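You operate a simulated robot arm through the tools that you are given. There is no shell and no other tool.

You are at the controls of a simulated robot arm. One attempt, no reset.

## Task
Level the levelling shelf by its bubble without changing its height.
Fine: free the white lever; take half the error out on the blue knob, the rest on the red one; bubble between the middle marks; lock again.
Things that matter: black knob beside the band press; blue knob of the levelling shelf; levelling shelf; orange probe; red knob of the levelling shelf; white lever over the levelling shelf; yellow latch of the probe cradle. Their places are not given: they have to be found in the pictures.

The check looks at the end state, three seconds after you hand in, the way a careful person would. Anything else that was tipped, shoved, dropped, spilled or broken makes it a failure.

## Robot
A 7-joint arm with a two-finger parallel gripper, fixed in place. Base frame: the origin is on the floor under the middle of its stand, x ahead of it, y to its left, z up. Lengths are in m, angles in degrees, forces in N, time in s.
With the tool pointing down near the work surface it reaches from about 0.44 to 0.9 m from the base axis. Its first joint turns from -17.0 to 126.0 degrees. Payload 1.57 kg.
Tool frame: the origin (TCP) lies between the finger pads and is the grasp point; the fingertips stand 0.03 m ahead of it; z points along the fingers, y is the line along which they close. The gripper opens to 0.08 m. The fingers are 0.017 m wide and 0.012 m thick; the gripper's body (0.04 by 0.082 m) begins 0.08 m behind the TCP.
Orientation is that of the tool frame in the base frame, as a unit quaternion [w, x, y, z]. With the fingers straight down and closing along the base's y, the tool's x points along the base's -x, its y along +y and its z along -z.

## Interface
- The arm moves only by the tool jog_arm. Its argument "deltas" is a list of rows, each a list of 3 entries, a list of its own where there are three numbers: the finger opening in m, from 0 to 0.08, then the shift along the tool's x, y, z in m, then the turn, a rotation vector about the tool's x, y, z in rad. In form: [[hand, [dx, dy, dz], [ax, ay, az]], ...]. A call has 1 to 20 rows; each row shifts and turns the commanded pose from where the row before left it, along the tool's axes as they then stand. A row lasts 0.2 s, in which the tool goes at most 0.05 m and 8.6 degrees; a call with a longer step from one row to the next is refused whole, and so is a gripper value outside its range. A pose out of reach is approached as far as the arm can. The call stops where the force on the tool passes 40 N (or 10 N more than at its start, if that is more) or the arm is blocked; 0.2 s more then pass. Each finger travels about 0.045 m/s and halts on what it meets, pressing with about 43 N; the grip force reading is that of the motor and also rises with nothing between the fingers. The clock runs only during rows and for 0.2 s after the last one: add rows that do not move to give the fingers time. The reply holds the time, the measured pose of the TCP, the force on the tool along the base axes, the opening and the grip force, in the units named above and with some noise, with the torque about the TCP (base axes, N m) and any sound that the robot's microphone picked up.
- Cameras (640 x 400 px; columns grow to the right, rows downward): "scene" is fixed at [0.3995, -0.5006, 1.7615]; the picture's right is [0.95, -0.32, 0.00], its down [-0.27, -0.79, -0.54] and it looks along [0.18, 0.52, -0.84] (base axes); focal length 214 px, centre (320, 200). "wrist" rides on the gripper at [0.072, -0.007, -0.122] in the tool frame; the picture's right is [0.09, 1.00, 0.00], its down [-0.84, 0.08, -0.54] and it looks along [-0.54, 0.05, 0.84] (tool axes); focal length 238 px, centre (320, 200).
- snapshot(camera): a new picture of that camera. It takes no simulated time.
- lift_body(by): slides the trunk up (or, below 0, down) by that many m; the arm rides with it, the base frame stays. It gives what a move gives, with no picture.
- probe_pixels(camera, pixels): there is no depth. For up to 12 entries [column, row, z] of the newest picture of that camera ("zoom" is the newest enlarged one), the place [x, y] in the base frame at which the ray of that pixel passes the height z, good to about 0.002 m. It takes no simulated time.
- close_up(camera, box): a new picture of the part [left, top, right, bottom] of that camera's present view, enlarged. It takes no simulated time.
- sign_off(): hands the job in; it is judged then, once.

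Leave the gripper open and the arm clear of the work at the hand-in unless told otherwise.

The tools are called as a command line: name --argument value ..., lists and objects as JSON in quotes. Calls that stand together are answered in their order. jog_arm: Moves the arm, as the interface text tells. Its arguments: {"type":"object","properties":{"deltas":{"type":"array"}},"required":["deltas"]} The other tools are called the same way: lift_body (by) moves the trunk up or down; snapshot (camera) takes a picture; probe_pixels (camera, pixels) gives the place at which the rays of pixels pass given heights; close_up (camera, box) takes an enlarged picture of a part of a camera's view; sign_off () hands the job in.

At the start:

```text
time: 0.0
ee_pos: [0.5121, -0.0254, 1.4175]
orientation: [-0.001, -0.002, 1.0, 0.0]
force: [0.0, -0.3, 0.6]
moment: [-0.01, 0.01, 0.02]
opening: 0.08
finger_force: 0.0
trunk travel left (down, up): [-0.725, 0.065]
```

scene: 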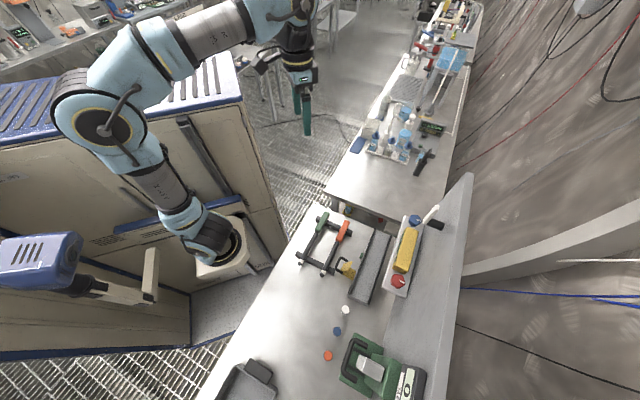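
wrist: 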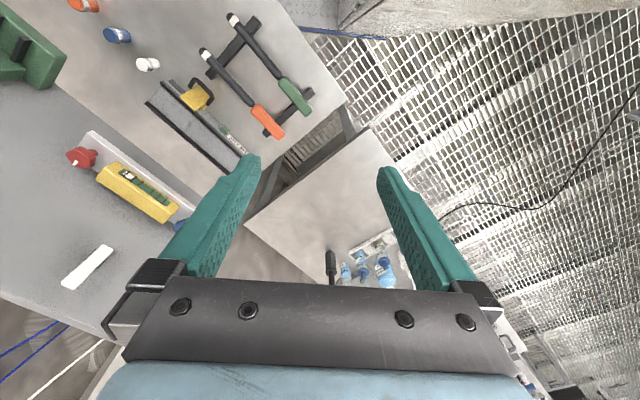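

I see the levelling shelf (yellow vial) around scene pixel (405,250), with a blue knob at (415,220), a red knob at (397,282) and a white lever at (432,213). I'll take enlarged views of that area first.

close_up --camera "scene" --box '[360, 190, 470, 310]'

close_up --camera "wrist" --box '[40, 120, 220, 300]'

close_up --camera "scene" --box '[280, 190, 480, 400]'

```text
3.33 times, centred on (415, 250) of scene
```

zoom: 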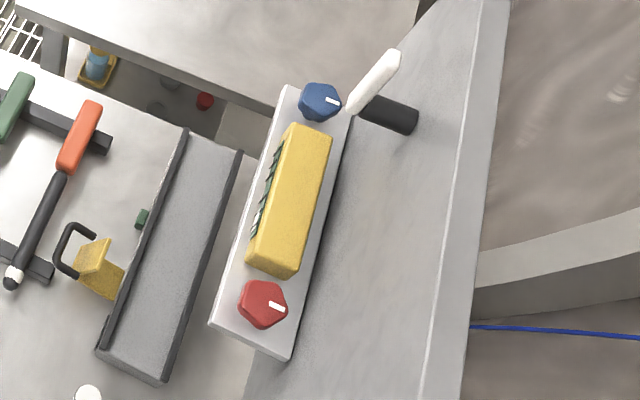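

```text
2.22 times, centred on (130, 210) of wrist
```

zoom: 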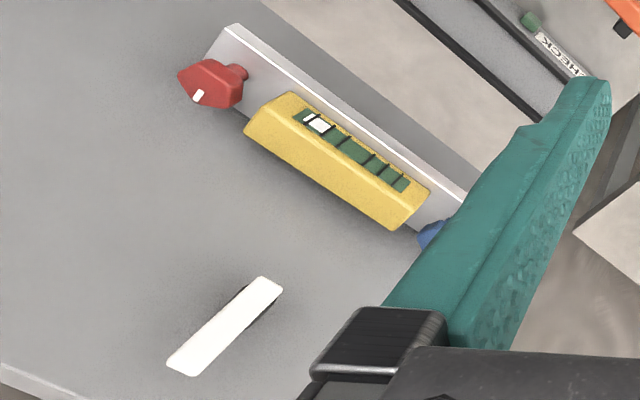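

```text
1.90 times, centred on (380, 295) of scene
```

zoom: 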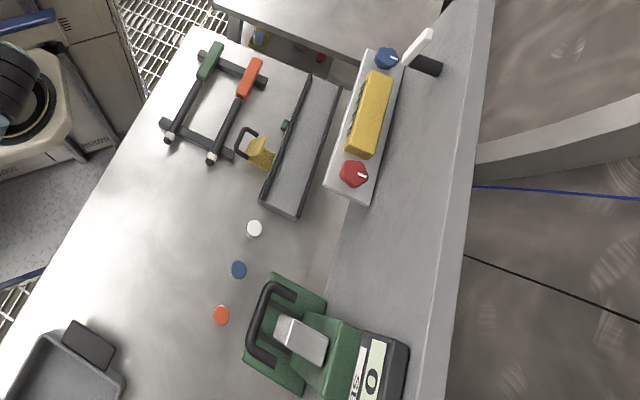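

I read that the shelf sits beside the vertical back panel. The vial's white bubble is near the red end, at wrist zoom (318,123). To find heights, I'll probe the same features from both cameras, so that the rays can be crossed.

probe_pixels --camera "scene" --pixels '[[397, 282, 0.9], [397, 282, 1.0], [397, 282, 1.1], [415, 220, 1.0], [415, 220, 1.1], [432, 213, 1.0], [432, 213, 1.1], [345, 309, 0.9], [405, 250, 1.0], [405, 250, 1.1]]'

probe_pixels --camera "wrist" --pixels '[[80, 157, 0.9], [80, 157, 1.0], [80, 157, 1.1], [148, 64, 0.9], [88, 267, 1.0], [88, 267, 1.1], [138, 190, 1.0], [138, 190, 1.1]]'

```text
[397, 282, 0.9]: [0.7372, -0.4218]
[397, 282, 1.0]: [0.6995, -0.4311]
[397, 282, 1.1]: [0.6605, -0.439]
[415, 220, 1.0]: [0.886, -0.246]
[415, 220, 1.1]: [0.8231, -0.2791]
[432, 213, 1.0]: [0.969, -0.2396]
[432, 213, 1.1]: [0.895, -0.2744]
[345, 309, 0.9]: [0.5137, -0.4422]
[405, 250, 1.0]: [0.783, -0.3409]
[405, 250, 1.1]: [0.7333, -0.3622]
```

```text
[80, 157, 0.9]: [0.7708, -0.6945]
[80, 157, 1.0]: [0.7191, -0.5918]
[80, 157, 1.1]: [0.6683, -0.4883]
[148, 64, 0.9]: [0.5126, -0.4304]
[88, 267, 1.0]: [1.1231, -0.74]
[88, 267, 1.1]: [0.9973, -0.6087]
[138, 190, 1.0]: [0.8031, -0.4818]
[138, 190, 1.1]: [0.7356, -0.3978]
```

Crossing the rays puts the red knob head near [0.645,-0.443,1.144]. The blue knob is near [0.80,-0.29,1.14]. The white lever stands upright near [0.74,-0.345], from z 1.26 to 1.34. The panel runs at about 45° to the base axes. I'll move the hand slightly towards −y and yaw it 45° so the wrist camera faces the panel, staying well clear of everything.

jog_arm --deltas '[[0.08, [0, -0.03, 0], [0, 0, 0]], [0.08, [0, -0.03, 0], [0, 0, 0]], [0.08, [0, -0.03, 0], [0, 0, 0]], [0.08, [0, -0.03, 0], [0, 0, 0]], [0.08, [0, 0, 0], [0, 0, 0.131]], [0.08, [0, 0, 0], [0, 0, 0.131]], [0.08, [0, 0, 0], [0, 0, 0.131]], [0.08, [0, 0, 0], [0, 0, 0.131]], [0.08, [0, 0, 0], [0, 0, 0.131]], [0.08, [0, 0, 0], [0, 0, 0.131]], [0.08, [0, 0, 0], [0, 0, 0]], [0.08, [0, 0, 0], [0, 0, 0]]]'

```text
time: 2.6
ee_pos: [0.5122, -0.1457, 1.4192]
orientation: [0.0, 0.382, 0.924, 0.001]
force: [-0.2, -0.3, 0.3]
moment: [-0.02, 0.0, -0.01]
opening: 0.0801
finger_force: 0.1
trunk travel left (down, up): [-0.725, 0.065]
```

The arm reached [0.512,-0.146,1.419] with the tool x axis along (−0.71,0.71). Next I'll take new pictures from both cameras.

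snapshot --camera "wrist"

snapshot --camera "scene"

```text
taken
```

wrist: 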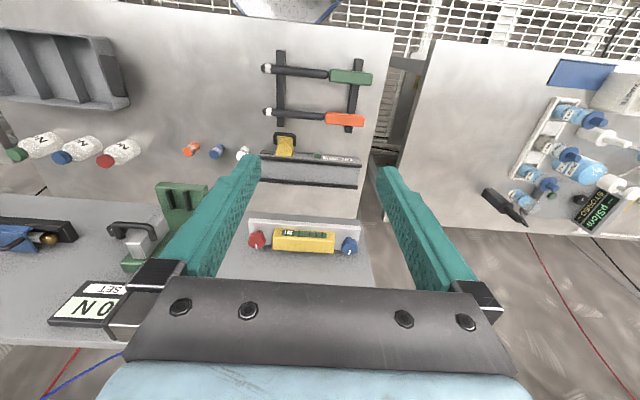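

```text
taken
```

scene: 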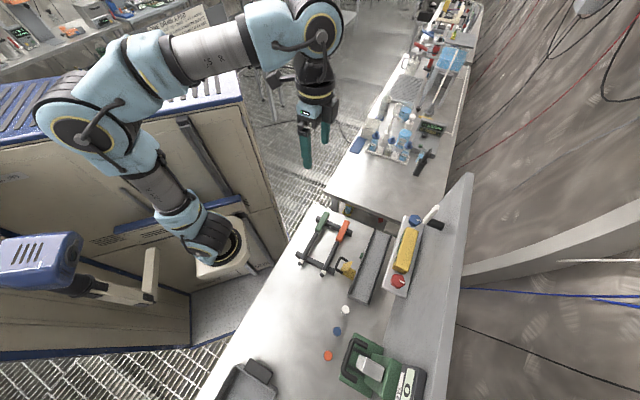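

The wrist picture now shows the shelf at (303,238), squared up to the view. I'll zoom in on it.

close_up --camera "wrist" --box '[230, 200, 380, 290]'

close_up --camera "wrist" --box '[0, 180, 260, 330]'

close_up --camera "wrist" --box '[240, 40, 400, 200]'

```text
4.27 times, centred on (305, 245) of wrist
```

zoom: 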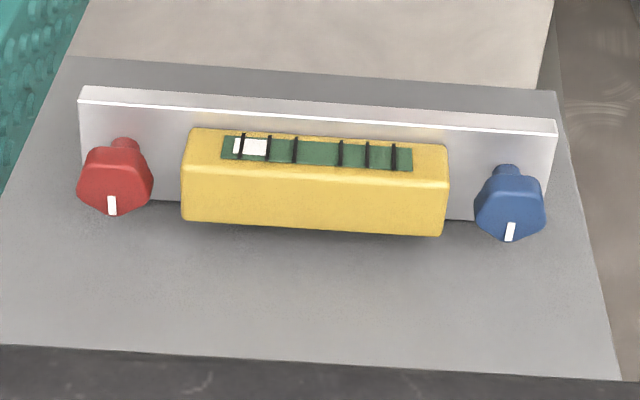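

```text
2.46 times, centred on (130, 255) of wrist
```

zoom: 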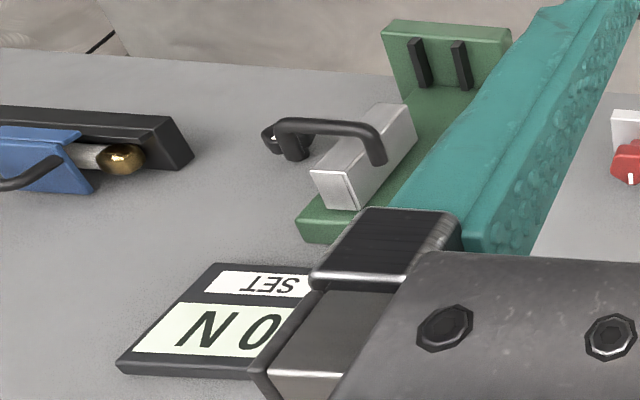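

```text
2.50 times, centred on (320, 120) of wrist
```

zoom: 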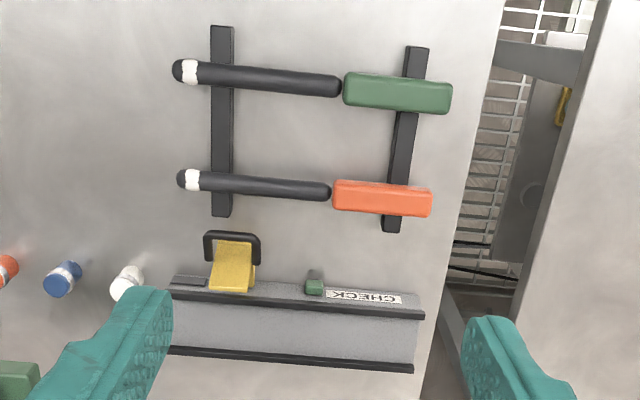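

I count six black marks on the vial, with the middle pair at zoom x 295 and 341. The bubble sits at about x 233–268, near the red end. The lever is hidden behind the gripper body, so I'll zoom in on it from the scene camera.

close_up --camera "scene" --box '[405, 195, 460, 235]'

close_up --camera "scene" --box '[375, 210, 435, 300]'

```text
10.00 times, centred on (432, 215) of scene
```

zoom: 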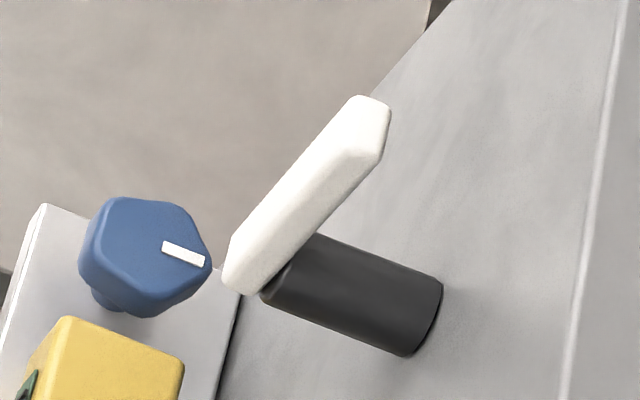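

```text
4.44 times, centred on (405, 255) of scene
```

zoom: 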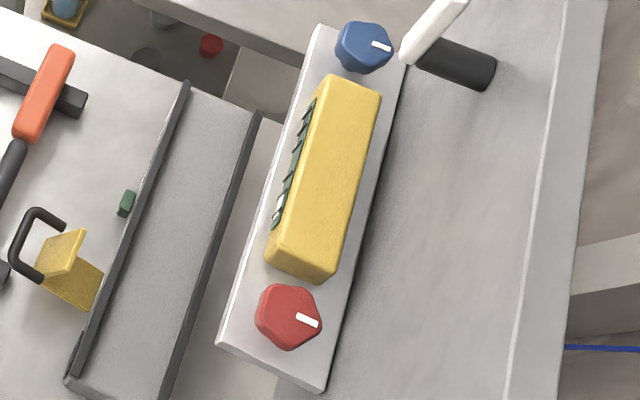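

I'll probe the lever, hub, knob and vial features in the scene view at candidate heights, to get their places and the panel line.

probe_pixels --camera "scene" --pixels '[[424.2, 223.3, 1.26], [437, 205.3, 1.34], [430, 222, 1.27], [442, 227, 1.27], [396.5, 281.5, 1.14], [413.5, 218.5, 1.14], [398, 268, 1.13], [409, 222, 1.13], [376, 287, 1.1], [397, 298, 1.1], [397, 215, 1.1], [416, 226, 1.1]]'

probe_pixels --camera "wrist" --pixels '[[257.5, 240, 1.14], [257.5, 240, 1.16], [349, 247, 1.14], [349, 247, 1.16], [249, 220, 1.1], [360, 227, 1.1], [304, 235, 1.14], [361, 228, 1.1], [277, 229, 1.13], [325, 233, 1.13]]'

```text
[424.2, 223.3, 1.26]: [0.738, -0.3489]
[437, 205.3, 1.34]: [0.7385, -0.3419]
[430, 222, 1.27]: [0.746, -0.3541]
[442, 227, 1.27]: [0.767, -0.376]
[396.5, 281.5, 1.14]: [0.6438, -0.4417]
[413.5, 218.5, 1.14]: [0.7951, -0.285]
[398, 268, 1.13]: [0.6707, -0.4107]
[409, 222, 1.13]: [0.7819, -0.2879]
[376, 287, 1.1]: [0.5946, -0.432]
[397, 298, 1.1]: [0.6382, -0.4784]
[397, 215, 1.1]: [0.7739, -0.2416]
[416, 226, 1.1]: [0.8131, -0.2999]
```

```text
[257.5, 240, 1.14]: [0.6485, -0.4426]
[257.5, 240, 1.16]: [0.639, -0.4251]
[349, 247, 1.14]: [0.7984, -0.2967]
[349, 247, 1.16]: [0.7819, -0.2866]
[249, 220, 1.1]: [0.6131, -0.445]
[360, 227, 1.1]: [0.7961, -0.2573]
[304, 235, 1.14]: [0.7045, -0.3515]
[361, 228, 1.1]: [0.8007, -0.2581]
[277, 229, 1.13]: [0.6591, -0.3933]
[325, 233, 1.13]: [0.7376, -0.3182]
```

The frame is now clear: shelf direction u ≈ (0.69,0.73), and normal to the panel n ≈ (0.73,−0.69). The lever pivot is near [0.74,−0.348,1.27], and the lever points up to z ≈ 1.345. I'll move the hand towards the lever at its present height, stopping short, to see the lever between the fingers.

jog_arm --deltas '[[0.08, [-0.03, 0.002, 0], [0, 0, -0.014]], [0.08, [-0.03, 0.002, 0], [0, 0, -0.014]], [0.08, [-0.03, 0.003, 0], [0, 0, 0]], [0.08, [-0.03, 0.003, 0], [0, 0, 0]], [0.08, [-0.03, 0.003, 0], [0, 0, 0]], [0.08, [-0.02, 0.002, 0], [0, 0, 0]], [0.08, [0, 0, 0], [0, 0, 0]]]'

snapshot --camera "wrist"

snapshot --camera "scene"

```text
time: 4.2
ee_pos: [0.6452, -0.2523, 1.4201]
orientation: [0.002, 0.369, 0.929, 0.0]
force: [0.7, -0.3, 0.6]
moment: [0.01, -0.01, 0.0]
opening: 0.0798
finger_force: 0.0
trunk travel left (down, up): [-0.725, 0.065]
```

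```text
taken
```

wrist: 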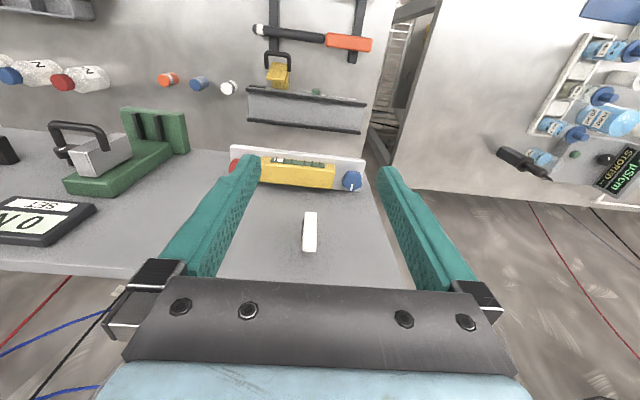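

```text
taken
```

scene: 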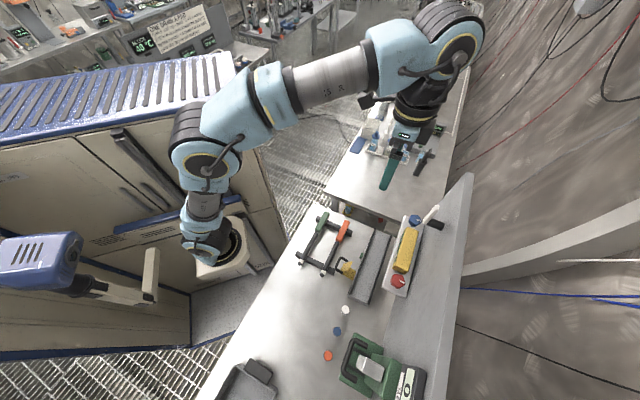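

The white lever is visible at wrist (310,232) between the fingers. I'll zoom in for detail and triangulate again.

close_up --camera "wrist" --box '[220, 130, 390, 270]'

probe_pixels --camera "wrist" --pixels '[[309, 213, 1.26], [309, 250, 1.34], [309, 213, 1.28], [309, 250, 1.35], [351, 181, 1.14], [351, 181, 1.15], [234, 166, 1.14], [234, 166, 1.15]]'

```text
2.86 times, centred on (305, 200) of wrist
```

zoom: 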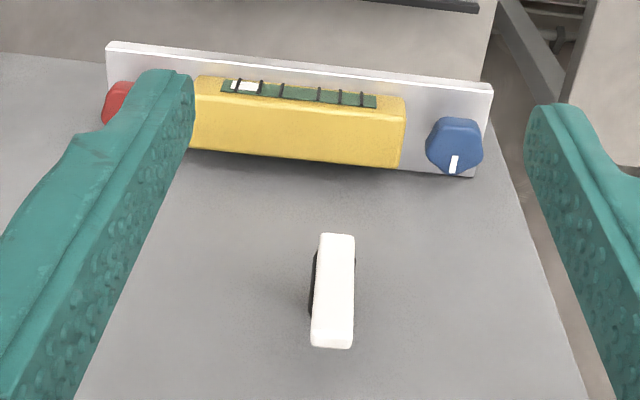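

```text
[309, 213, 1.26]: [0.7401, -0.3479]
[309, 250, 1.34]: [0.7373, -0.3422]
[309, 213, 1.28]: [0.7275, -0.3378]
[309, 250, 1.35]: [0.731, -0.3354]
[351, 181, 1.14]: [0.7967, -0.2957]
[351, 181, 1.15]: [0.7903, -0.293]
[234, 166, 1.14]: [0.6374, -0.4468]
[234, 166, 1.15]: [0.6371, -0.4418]
```

The lever spans [0.740,−0.348,1.26] to [0.738,−0.342,1.34] and is about 0.013 m wide. I'll move over it so that it lies midway between the open fingers, still 0.045 m above its tip.

jog_arm --deltas '[[0.08, [-0.035, -0.001, 0], [0, 0, 0]], [0.08, [-0.035, -0.001, 0], [0, 0, 0]], [0.08, [-0.035, -0.001, 0], [0, 0, 0]], [0.08, [-0.0265, -0.0005, 0], [0, 0, 0]], [0.08, [0, 0, 0], [0, 0, 0]]]'

snapshot --camera "wrist"

close_up --camera "scene" --box '[360, 120, 490, 240]'

```text
time: 5.4
ee_pos: [0.7019, -0.3103, 1.4183]
orientation: [0.002, 0.37, 0.929, -0.002]
force: [-0.8, 0.9, 0.2]
moment: [0.0, -0.01, 0.02]
opening: 0.0801
finger_force: 0.0
out of reach, approached as far as the arm can: row 3, 4
trunk travel left (down, up): [-0.725, 0.065]
```

```text
taken
```

wrist: 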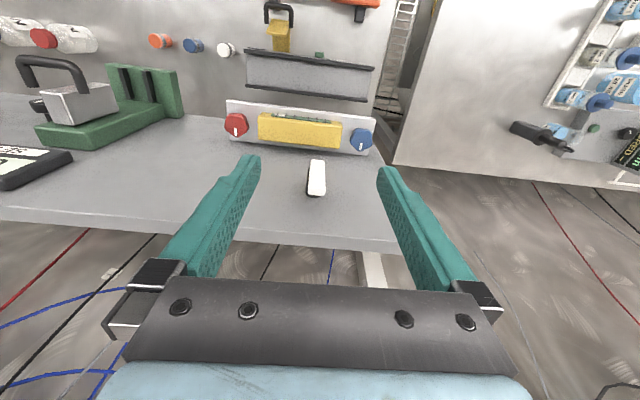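

```text
3.33 times, centred on (425, 180) of scene
```

zoom: 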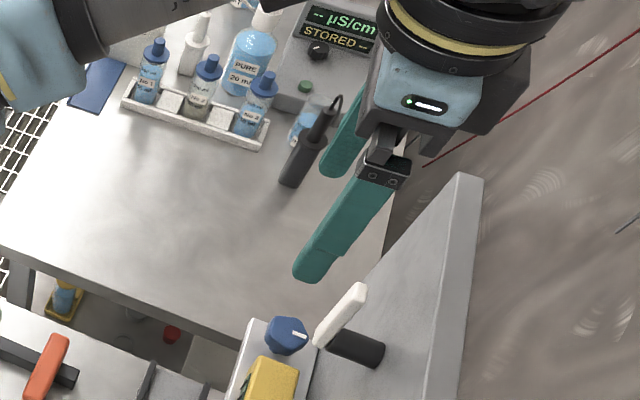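

The arm reports it is out of reach with the tool vertical at this height. It stopped at [0.702,−0.310,1.418], 0.05 m short, and nothing was touched. I'll back off 0.1 m and pitch the hand 45° so the fingers point towards the panel, which gives more reach and a better camera view.

jog_arm --deltas '[[0.08, [0.04, 0, 0], [0, 0, 0]], [0.08, [0.04, 0, 0], [0, 0, 0]], [0.08, [0.04, 0, 0], [0, 0, 0]], [0.08, [0, 0, 0], [0, 0, 0]]]'

```text
time: 6.4
ee_pos: [0.6155, -0.2271, 1.4186]
orientation: [0.001, 0.37, 0.929, 0.0]
force: [-0.3, -0.4, 0.2]
moment: [0.01, 0.03, 0.03]
opening: 0.0799
finger_force: 0.1
trunk travel left (down, up): [-0.725, 0.065]
```

The move followed the pose actually reached, so the next deltas are reliable. Next I'll pitch the hand by −45° about the tool y axis in small steps.

jog_arm --deltas '[[0.08, [0, 0, 0], [0, -0.131, 0]], [0.08, [0, 0, 0], [0, -0.131, 0]], [0.08, [0, 0, 0], [0, -0.131, 0]], [0.08, [0, 0, 0], [0, -0.131, 0]], [0.08, [0, 0, 0], [0, -0.131, 0]], [0.08, [0, 0, 0], [0, -0.131, 0]], [0.08, [0, 0, 0], [0, 0, 0]]]'

snapshot --camera "wrist"

snapshot --camera "scene"

```text
time: 8.0
ee_pos: [0.6154, -0.2282, 1.4189]
orientation: [0.357, 0.341, 0.858, -0.142]
force: [0.0, -0.5, -0.2]
moment: [-0.01, -0.03, 0.03]
opening: 0.08
finger_force: 0.0
trunk travel left (down, up): [-0.725, 0.065]
```

```text
taken
```

wrist: 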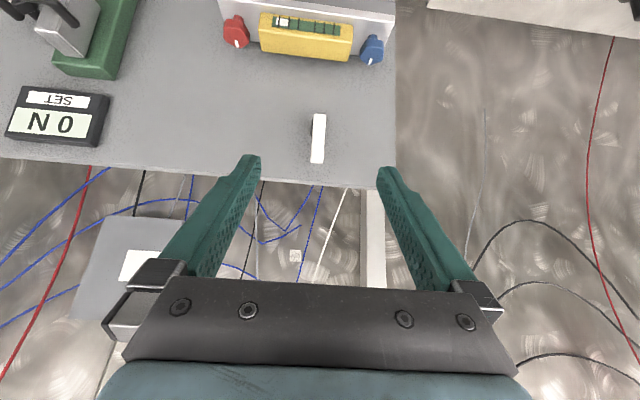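

```text
taken
```

scene: 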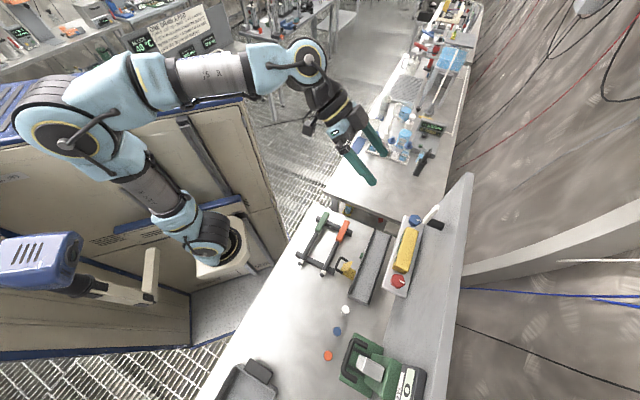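

The wrist picture now shows the shelf, vial and lever almost face-on, although upside-down. I'll zoom in on the vial and the lever.

close_up --camera "wrist" --box '[210, 0, 400, 180]'

close_up --camera "wrist" --box '[255, 5, 365, 65]'

```text
2.22 times, centred on (305, 90) of wrist
```

zoom: 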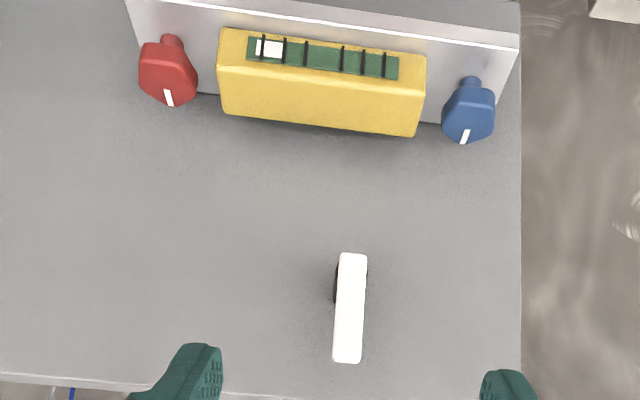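

```text
5.82 times, centred on (310, 35) of wrist
```

zoom: 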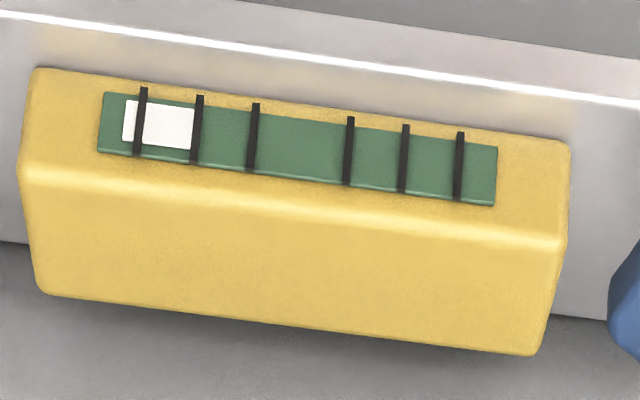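

The bubble lies at zoom x 123–195 and the middle marks are at 253 and 348. The lever's hub is at its lower end, and the lever points straight up. I'll move the open hand to straddle the lever, aiming for TCP n ≈ 0.765, z ≈ 1.31, without touching it.

jog_arm --deltas '[[0.08, [-0.006, -0.0005, 0.0317], [0, 0, 0]], [0.08, [-0.006, -0.0005, 0.0317], [0, 0, 0]], [0.08, [-0.006, -0.0005, 0.0317], [0, 0, 0]], [0.08, [-0.006, -0.0005, 0.0317], [0, 0, 0]], [0.08, [-0.006, 0, 0.0317], [0, 0, 0]], [0.08, [0, 0, 0], [0, 0, 0]]]'

snapshot --camera "wrist"

close_up --camera "scene" --box '[380, 150, 480, 250]'

```text
time: 9.4
ee_pos: [0.7107, -0.3197, 1.3291]
orientation: [0.357, 0.341, 0.858, -0.142]
force: [0.0, -0.2, 0.5]
moment: [-0.01, -0.03, 0.02]
opening: 0.0802
finger_force: 0.1
trunk travel left (down, up): [-0.725, 0.065]
```

```text
taken
```

wrist: 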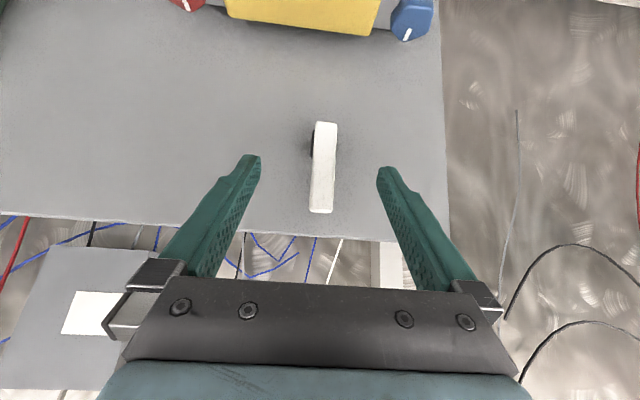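

```text
4.00 times, centred on (430, 200) of scene
```

zoom: 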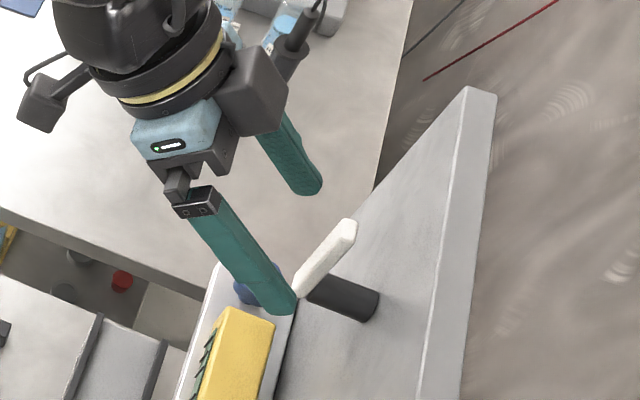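

The TCP is at n ≈ 0.737, z 1.329, and the lever at wrist (324,168) is centred between the fingers. I'll go 0.03 m further in and 0.012 m down, then narrow the fingers to about 0.036 m so that they sit close to the lever.

jog_arm --deltas '[[0.08, [-0.0064, -0.001, 0.0149], [0, 0, 0]], [0.08, [-0.0064, -0.001, 0.0149], [0, 0, 0]], [0.036, [0, 0, 0], [0, 0, 0]], [0.036, [0, 0, 0], [0, 0, 0]], [0.036, [0, 0, 0], [0, 0, 0]], [0.036, [0, 0, 0], [0, 0, 0]]]'

snapshot --camera "wrist"

close_up --camera "scene" --box '[390, 170, 470, 250]'

```text
time: 10.8
ee_pos: [0.7299, -0.3426, 1.3164]
orientation: [0.356, 0.341, 0.858, -0.142]
force: [-0.2, -0.7, -0.1]
moment: [0.01, -0.02, -0.02]
opening: 0.036
finger_force: 0.0
trunk travel left (down, up): [-0.725, 0.065]
```

```text
taken
```

wrist: 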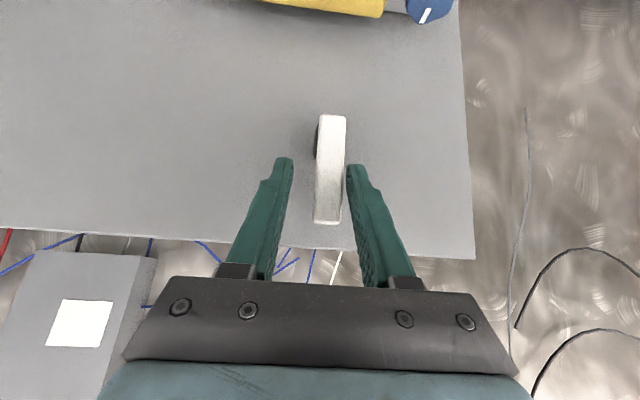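

```text
5.00 times, centred on (430, 210) of scene
```

zoom: 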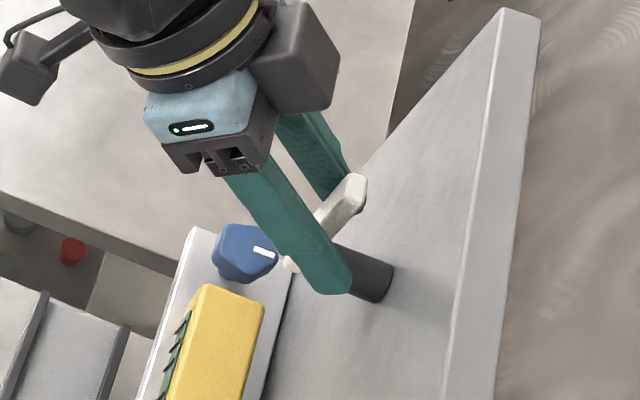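

The lever is between the fingers, closer to the right (blue-side) finger. As a gentle test I'll push towards the red side, −y of the tool, by 12 mm in small steps and read the force.

jog_arm --deltas '[[0.036, [0, -0.003, 0], [0, 0, 0]], [0.036, [0, -0.003, 0], [0, 0, 0]], [0.036, [0, -0.003, 0], [0, 0, 0]], [0.036, [0, -0.003, 0], [0, 0, 0]], [0.036, [0, 0, 0], [0, 0, 0]]]'

snapshot --camera "wrist"

```text
time: 12.0
ee_pos: [0.7219, -0.3523, 1.3159]
orientation: [0.356, 0.342, 0.858, -0.143]
force: [1.5, 0.2, 2.0]
moment: [0.04, -0.03, -0.01]
opening: 0.037
finger_force: 0.4
trunk travel left (down, up): [-0.725, 0.065]
```

```text
taken
```

wrist: 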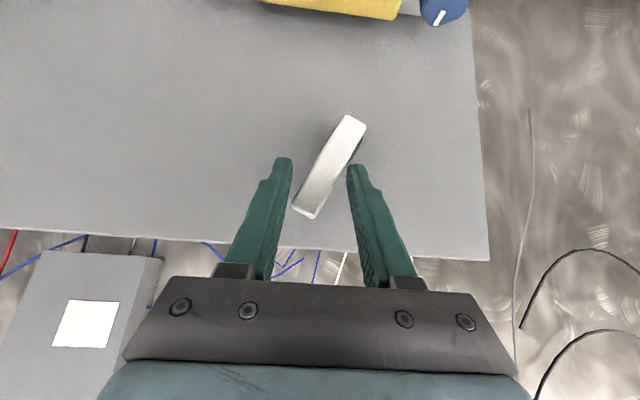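

The lever swung freely about 28° towards the red side, with only about 2 N on the tool. I'll open the fingers to full width so the left one stays clear of the falling lever tip, then keep pushing with the right finger, moving sideways and slightly down.

jog_arm --deltas '[[0.08, [0, 0, 0], [0, 0, 0]], [0.08, [0, -0.005, 0], [0, 0, 0]], [0.08, [0, -0.005, 0], [0, 0, 0]], [0.08, [0, -0.006, 0], [0, 0, 0]], [0.08, [0, -0.006, 0], [0, 0, 0]], [0.08, [0.0015, -0.004, 0.0015], [0, 0, 0]], [0.08, [0.0015, -0.004, 0.0015], [0, 0, 0]], [0.08, [0.0015, -0.004, 0.0015], [0, 0, 0]], [0.08, [0, 0, 0], [0, 0, 0]]]'

snapshot --camera "wrist"

```text
time: 14.0
ee_pos: [0.6997, -0.3753, 1.3094]
orientation: [0.358, 0.341, 0.858, -0.141]
force: [6.8, -3.5, 7.4]
moment: [0.15, -0.43, -0.19]
opening: 0.0799
finger_force: 0.0
trunk travel left (down, up): [-0.725, 0.065]
```

```text
taken
```

wrist: 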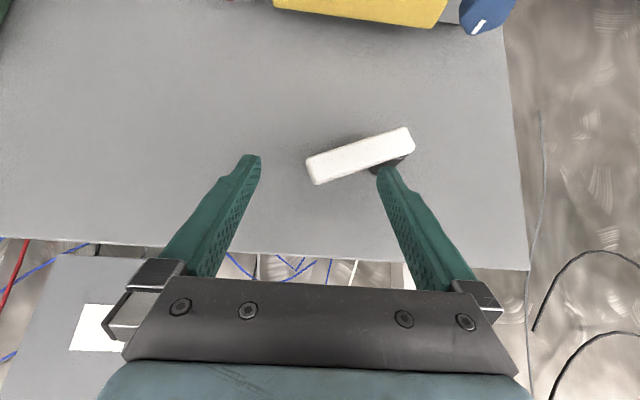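

The lever is now about 70° over, and the finger tip has come to rest on the black hub, with about 10 N on the tool. I'll lift 15 mm, move 32 mm further towards red so the right finger is above the lever's middle, and then press down gently to find the end of its travel.

jog_arm --deltas '[[0.08, [-0.0055, 0, -0.0055], [0, 0, 0]], [0.08, [-0.0055, 0, -0.0055], [0, 0, 0]], [0.08, [0, -0.016, 0], [0, 0, 0]], [0.08, [0, -0.016, 0], [0, 0, 0]], [0.08, [0.003, 0, 0.003], [0, 0, 0]], [0.08, [0.003, 0, 0.003], [0, 0, 0]], [0.08, [0.003, 0, 0.003], [0, 0, 0]], [0.08, [0.002, 0, 0.002], [0, 0, 0]], [0.08, [0, 0, 0], [0, 0, 0]]]'

snapshot --camera "wrist"

```text
time: 16.0
ee_pos: [0.6773, -0.4001, 1.3099]
orientation: [0.356, 0.342, 0.858, -0.142]
force: [-0.7, 0.5, -0.3]
moment: [0.0, 0.0, 0.02]
opening: 0.0799
finger_force: 0.2
trunk travel left (down, up): [-0.725, 0.065]
```

```text
taken
```

wrist: 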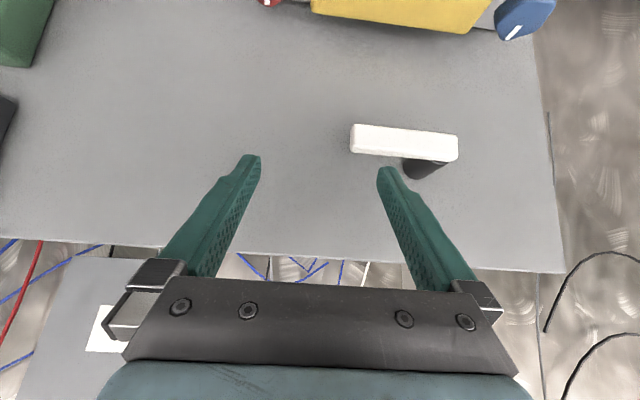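

The lever now lies horizontal, from (355,138) to (455,148) in the wrist picture and parallel to the shelf. There's no load on the tool. I'll retreat straight back from the panel and look at the whole shelf.

jog_arm --deltas '[[0.08, [0.02, 0, -0.02], [0, 0, 0]], [0.08, [0.023, 0, -0.023], [0, 0, 0]], [0.08, [0.023, 0, -0.023], [0, 0, 0]], [0.08, [0.023, 0, -0.023], [0, 0, 0]], [0.08, [0, 0.03, 0], [0, 0, 0]], [0.08, [0, 0.03, 0], [0, 0, 0]], [0.08, [0.02, 0.03, 0.02], [0, 0, 0]], [0.08, [0.02, 0.02, 0.02], [0, 0, 0]], [0.08, [0, 0, 0], [0, 0, 0]]]'

snapshot --camera "wrist"

close_up --camera "scene" --box '[375, 170, 475, 300]'

```text
time: 18.0
ee_pos: [0.6626, -0.2322, 1.2514]
orientation: [0.357, 0.342, 0.858, -0.142]
force: [-0.9, 0.3, -0.2]
moment: [-0.02, 0.02, 0.0]
opening: 0.0798
finger_force: 0.0
trunk travel left (down, up): [-0.725, 0.065]
```

```text
taken
```

wrist: 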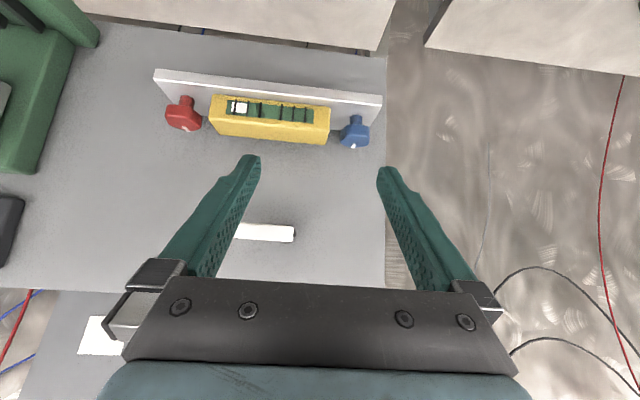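

```text
3.08 times, centred on (425, 235) of scene
```

zoom: 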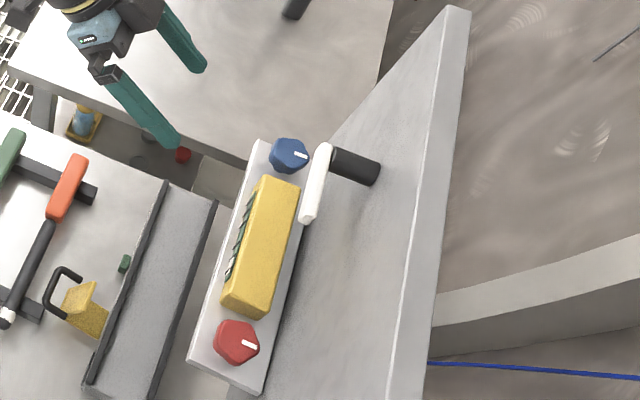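

The scene shows the lever lying horizontal along the shelf direction. I'll zoom the wrist view on the shelf for the bubble and the knob shapes, and probe for exact positions.

close_up --camera "wrist" --box '[150, 55, 390, 205]'

close_up --camera "wrist" --box '[205, 85, 335, 150]'

close_up --camera "wrist" --box '[320, 85, 390, 165]'

```text
2.67 times, centred on (270, 130) of wrist
```

zoom: 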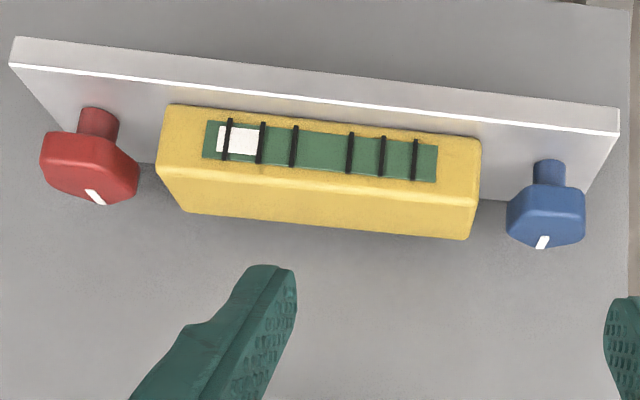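

```text
4.92 times, centred on (270, 118) of wrist
```

zoom: 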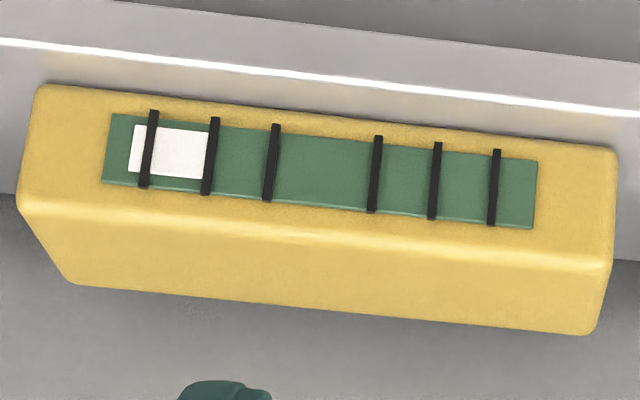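

```text
5.00 times, centred on (355, 125) of wrist
```

zoom: 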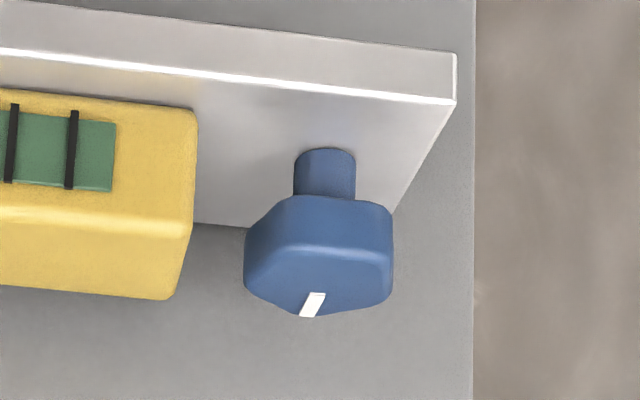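

I can see the blue knob's stem and hexagonal head clearly, with the pointer at the panel-side vertex, so the flats face along the shelf direction. I'll probe several points for exact position and height.

probe_pixels --camera "zoom" --pixels '[[319, 283, 1.14], [319, 283, 1.15], [319, 283, 1.16], [325, 155, 1.11], [325, 155, 1.12], [325, 155, 1.13], [325, 200, 1.13], [320, 252, 1.14], [320, 252, 1.15], [245, 260, 1.145], [393, 265, 1.145]]'

probe_pixels --camera "scene" --pixels '[[414.8, 219.5, 1.14], [414.8, 219.5, 1.15], [414.8, 219.5, 1.16]]'

close_up --camera "scene" --box '[403, 205, 433, 235]'

```text
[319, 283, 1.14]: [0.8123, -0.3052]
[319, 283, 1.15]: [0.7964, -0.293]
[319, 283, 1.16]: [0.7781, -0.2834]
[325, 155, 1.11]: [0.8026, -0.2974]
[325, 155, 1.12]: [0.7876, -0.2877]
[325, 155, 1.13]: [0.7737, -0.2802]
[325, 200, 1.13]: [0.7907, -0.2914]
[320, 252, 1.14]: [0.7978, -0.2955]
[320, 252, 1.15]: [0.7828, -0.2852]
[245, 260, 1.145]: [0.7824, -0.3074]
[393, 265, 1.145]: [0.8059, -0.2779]
```

```text
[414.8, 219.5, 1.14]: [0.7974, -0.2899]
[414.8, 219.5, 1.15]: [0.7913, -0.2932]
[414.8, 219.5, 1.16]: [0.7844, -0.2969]
```

```text
13.33 times, centred on (418, 220) of scene
```

zoom: 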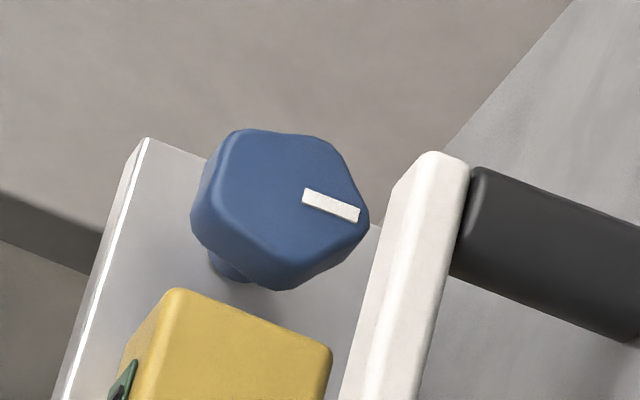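

The blue knob axis is about [0.795,−0.294]. Its head spans z ≈ 1.137–1.152 and the plate top is z ≈ 1.118. I'll go to a pre-grasp point in front of and above the knob, with the hand still pitched 45°.

jog_arm --deltas '[[0.08, [0.0007, 0.0153, 0.028], [0, 0, 0]], [0.08, [0.0007, 0.0153, 0.028], [0, 0, 0]], [0.08, [0.0007, 0.0153, 0.028], [0, 0, 0]], [0.08, [0, 0, 0], [0, 0, 0]]]'

snapshot --camera "wrist"

close_up --camera "scene" --box '[375, 170, 475, 270]'

```text
time: 19.0
ee_pos: [0.7353, -0.2405, 1.192]
orientation: [0.356, 0.342, 0.858, -0.142]
force: [-0.2, -0.3, 0.5]
moment: [-0.03, 0.0, -0.02]
opening: 0.0799
finger_force: 0.1
trunk travel left (down, up): [-0.725, 0.065]
```

```text
taken
```

wrist: 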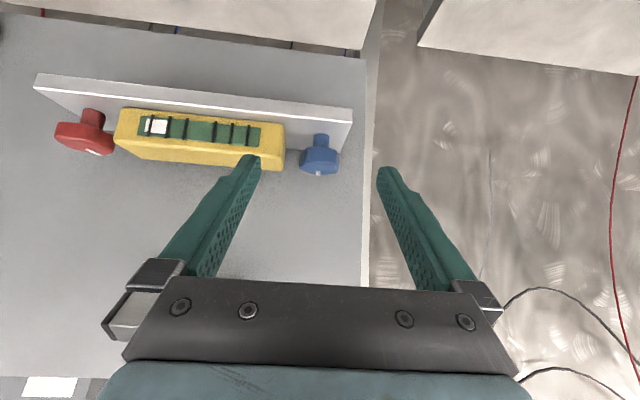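

```text
4.00 times, centred on (425, 220) of scene
```

zoom: 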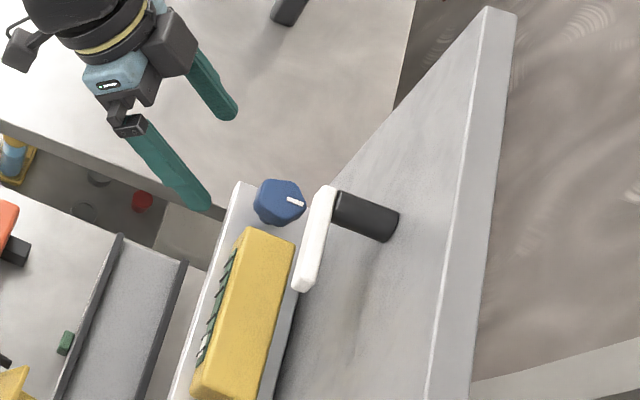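

The left finger will have to fit between the end of the yellow vial box and the blue knob, so I'll measure that gap closely.

close_up --camera "wrist" --box '[250, 100, 370, 185]'

```text
4.71 times, centred on (310, 142) of wrist
```

zoom: 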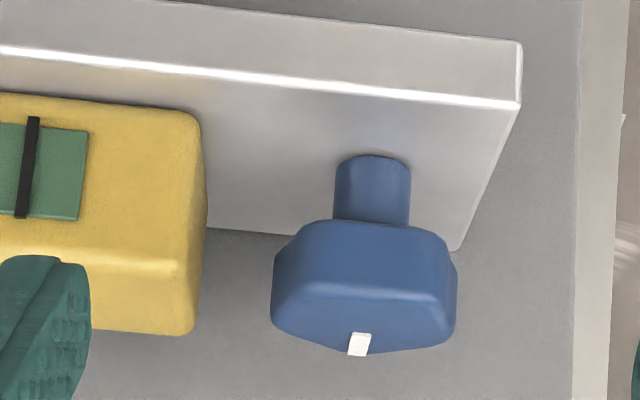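

I'll probe the corners of the box end from both views to get the gap.

probe_pixels --camera "zoom" --pixels '[[205, 262, 1.14], [205, 262, 1.15], [205, 262, 1.16], [200, 115, 1.12], [193, 332, 1.15], [193, 332, 1.16], [272, 280, 1.15], [457, 290, 1.15], [365, 318, 1.15], [520, 100, 1.118], [520, 50, 1.1]]'

snapshot --camera "scene"

probe_pixels --camera "scene" --pixels '[[406.75, 227, 1.14], [406.75, 227, 1.15], [406.75, 227, 1.16], [419.25, 230.75, 1.14], [419.25, 230.75, 1.15], [419.25, 230.75, 1.16], [415.75, 220.4, 1.15]]'

```text
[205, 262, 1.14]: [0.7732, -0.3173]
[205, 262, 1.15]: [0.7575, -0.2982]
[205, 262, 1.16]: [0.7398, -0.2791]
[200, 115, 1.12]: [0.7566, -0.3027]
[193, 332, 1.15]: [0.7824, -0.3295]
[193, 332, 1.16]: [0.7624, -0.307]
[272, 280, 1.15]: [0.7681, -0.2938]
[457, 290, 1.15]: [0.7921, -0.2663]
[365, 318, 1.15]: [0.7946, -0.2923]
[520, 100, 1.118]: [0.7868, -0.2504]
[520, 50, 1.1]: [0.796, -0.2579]
```

```text
taken
```

scene: 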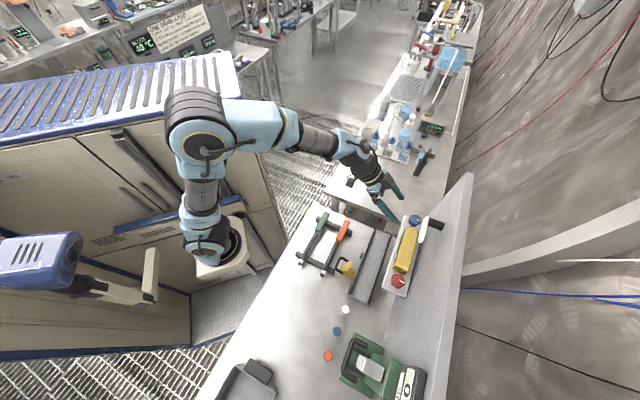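

```text
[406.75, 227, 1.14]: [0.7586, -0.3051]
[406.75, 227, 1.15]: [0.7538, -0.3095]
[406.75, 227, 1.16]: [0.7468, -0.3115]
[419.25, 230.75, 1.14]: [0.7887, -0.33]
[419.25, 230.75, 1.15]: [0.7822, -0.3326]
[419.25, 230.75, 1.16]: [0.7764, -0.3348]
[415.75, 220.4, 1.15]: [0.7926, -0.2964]
```

The gap between the box end (u ≈ 0.297) and the knob flat (u ≈ 0.313) is only about 16 mm, and the finger is 12 mm thick. A steeper hand leaves a smaller footprint in that gap. I'll pitch the hand to 30° from vertical and go to a pre-grasp point above and in front of the knob.

jog_arm --deltas '[[0.08, [0, 0, 0], [0, 0.131, 0]], [0.08, [0, 0, 0], [0, 0.131, 0]], [0.08, [-0.0152, 0.0007, 0.0049], [0, 0, 0]], [0.08, [-0.0152, 0.0007, 0.0049], [0, 0, 0]], [0.08, [-0.0152, 0.0007, 0.0049], [0, 0, 0]], [0.08, [0, 0, 0], [0, 0, 0]]]'

snapshot --camera "wrist"

close_up --camera "scene" --box '[375, 170, 475, 270]'

```text
time: 20.4
ee_pos: [0.7717, -0.2689, 1.2017]
orientation: [0.241, 0.357, 0.897, -0.097]
force: [0.5, -0.2, -0.2]
moment: [0.0, -0.04, -0.02]
opening: 0.0798
finger_force: 0.0
trunk travel left (down, up): [-0.725, 0.065]
```

```text
taken
```

wrist: 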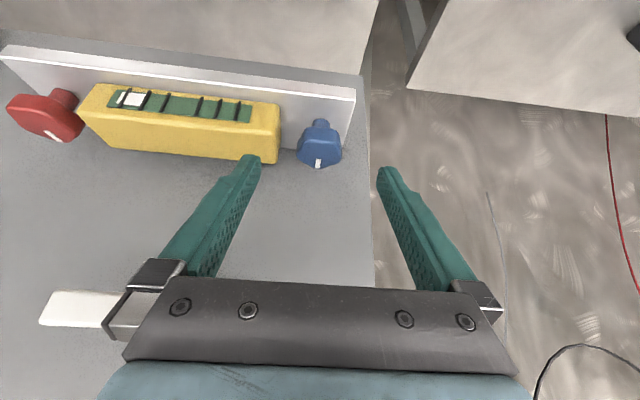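

```text
4.00 times, centred on (425, 220) of scene
```

zoom: 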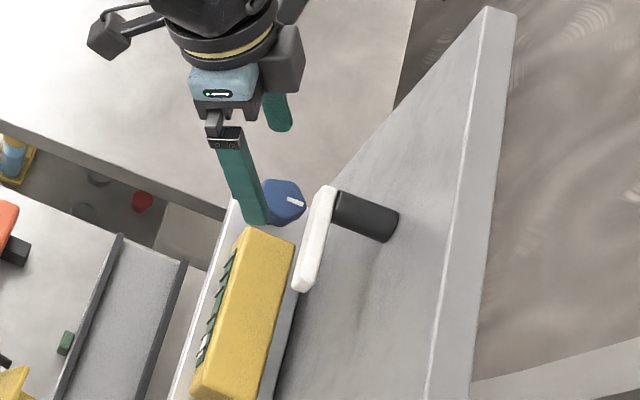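

The knob sits almost centred between the fingers, at about column 319. I'll zoom in to measure the alignment precisely.

close_up --camera "wrist" --box '[230, 100, 400, 200]'

```text
3.76 times, centred on (315, 150) of wrist
```

zoom: 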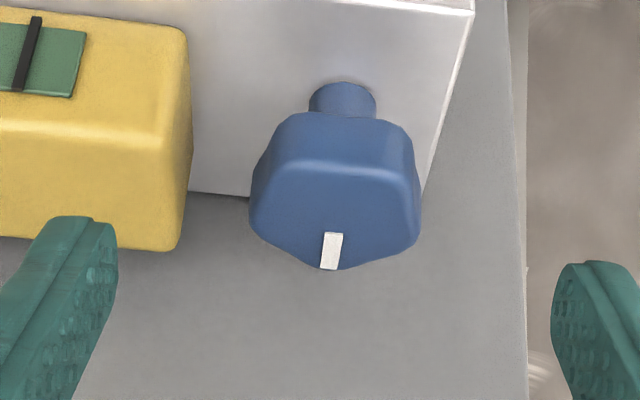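

I'll probe the box end and knob edges in this enlarged view.

probe_pixels --camera "zoom" --pixels '[[190, 145, 1.15], [192, 130, 1.145], [177, 250, 1.15], [188, 30, 1.12], [190, 190, 1.15], [249, 205, 1.15], [421, 205, 1.15], [335, 210, 1.15], [335, 268, 1.15], [345, 85, 1.118], [473, 8, 1.118], [423, 195, 1.118]]'

```text
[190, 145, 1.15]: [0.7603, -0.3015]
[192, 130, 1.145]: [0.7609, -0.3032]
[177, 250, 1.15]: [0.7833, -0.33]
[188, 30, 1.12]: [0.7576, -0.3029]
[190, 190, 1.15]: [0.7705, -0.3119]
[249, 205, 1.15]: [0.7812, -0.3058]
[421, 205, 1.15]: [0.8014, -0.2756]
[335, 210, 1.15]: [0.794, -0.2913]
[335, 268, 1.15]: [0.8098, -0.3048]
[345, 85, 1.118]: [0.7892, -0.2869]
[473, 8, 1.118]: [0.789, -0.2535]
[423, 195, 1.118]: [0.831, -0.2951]
```

The box end turns out to be only about 1–3 mm from where the closed left finger would be, which is too tight. The hexagon's other flats give more room: closing at 60° to the shelf direction puts one finger in front and one behind, clear of the box. I'll lift 30 mm along the tool axis and turn the hand 60° about the vertical, clockwise from above, in free space.

jog_arm --deltas '[[0.08, [0, 0, -0.03], [0, 0, 0]], [0.08, [0, 0, 0], [0.06545, 0, 0.11336]], [0.08, [0, 0, 0], [0.06545, 0, 0.11336]], [0.08, [0, 0, 0], [0.06545, 0, 0.11336]], [0.08, [0, 0, 0], [0.06545, 0, 0.11336]], [0.08, [0, 0, 0], [0.06545, 0, 0.11336]], [0.08, [0, 0, 0], [0.06545, 0, 0.11336]], [0.08, [0, 0, 0], [0.06545, 0, 0.11336]], [0.08, [0, 0, 0], [0.06545, 0, 0.11336]], [0.08, [0, 0, 0], [0, 0, 0]]]'

snapshot --camera "wrist"

snapshot --camera "scene"

```text
time: 22.6
ee_pos: [0.7607, -0.2609, 1.2283]
orientation: [0.161, 0.759, 0.597, -0.203]
force: [0.9, 0.0, -0.6]
moment: [0.03, -0.04, 0.0]
opening: 0.08
finger_force: 0.0
trunk travel left (down, up): [-0.725, 0.065]
```

```text
taken
```

wrist: 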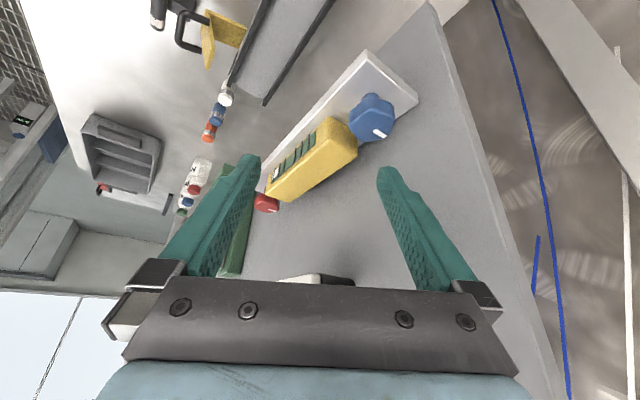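

```text
taken
```

scene: 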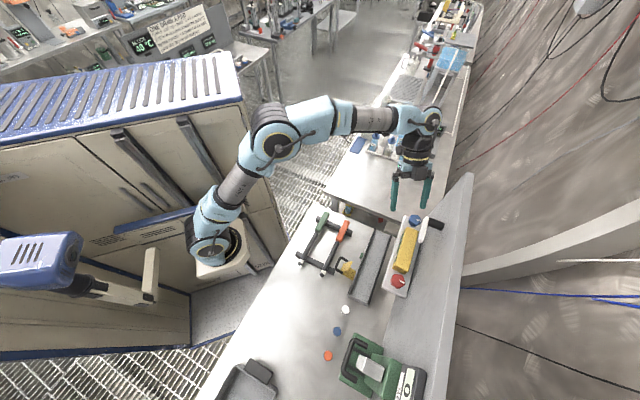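

The pose is reachable, and both the knob at wrist (372,117) and the vial window are in view. I'll zoom in and probe to get the knob axis from this angle.

close_up --camera "wrist" --box '[310, 70, 430, 165]'

close_up --camera "wrist" --box '[250, 100, 370, 210]'

```text
4.21 times, centred on (370, 118) of wrist
```

zoom: 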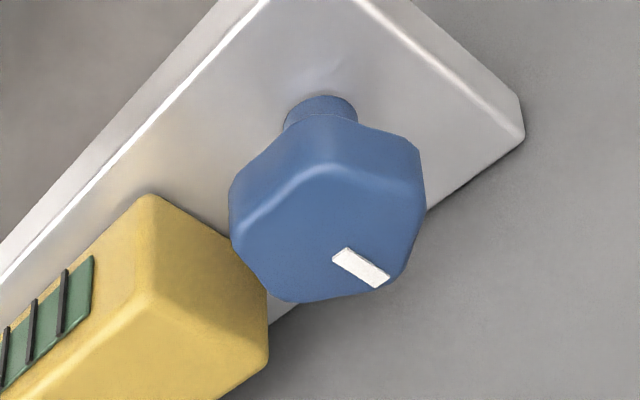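

```text
3.64 times, centred on (310, 155) of wrist
```

zoom: 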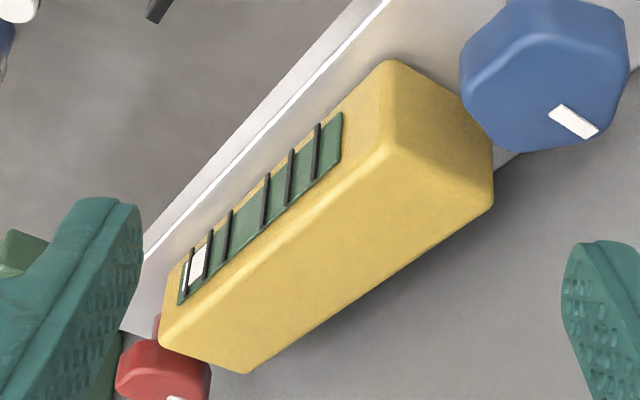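

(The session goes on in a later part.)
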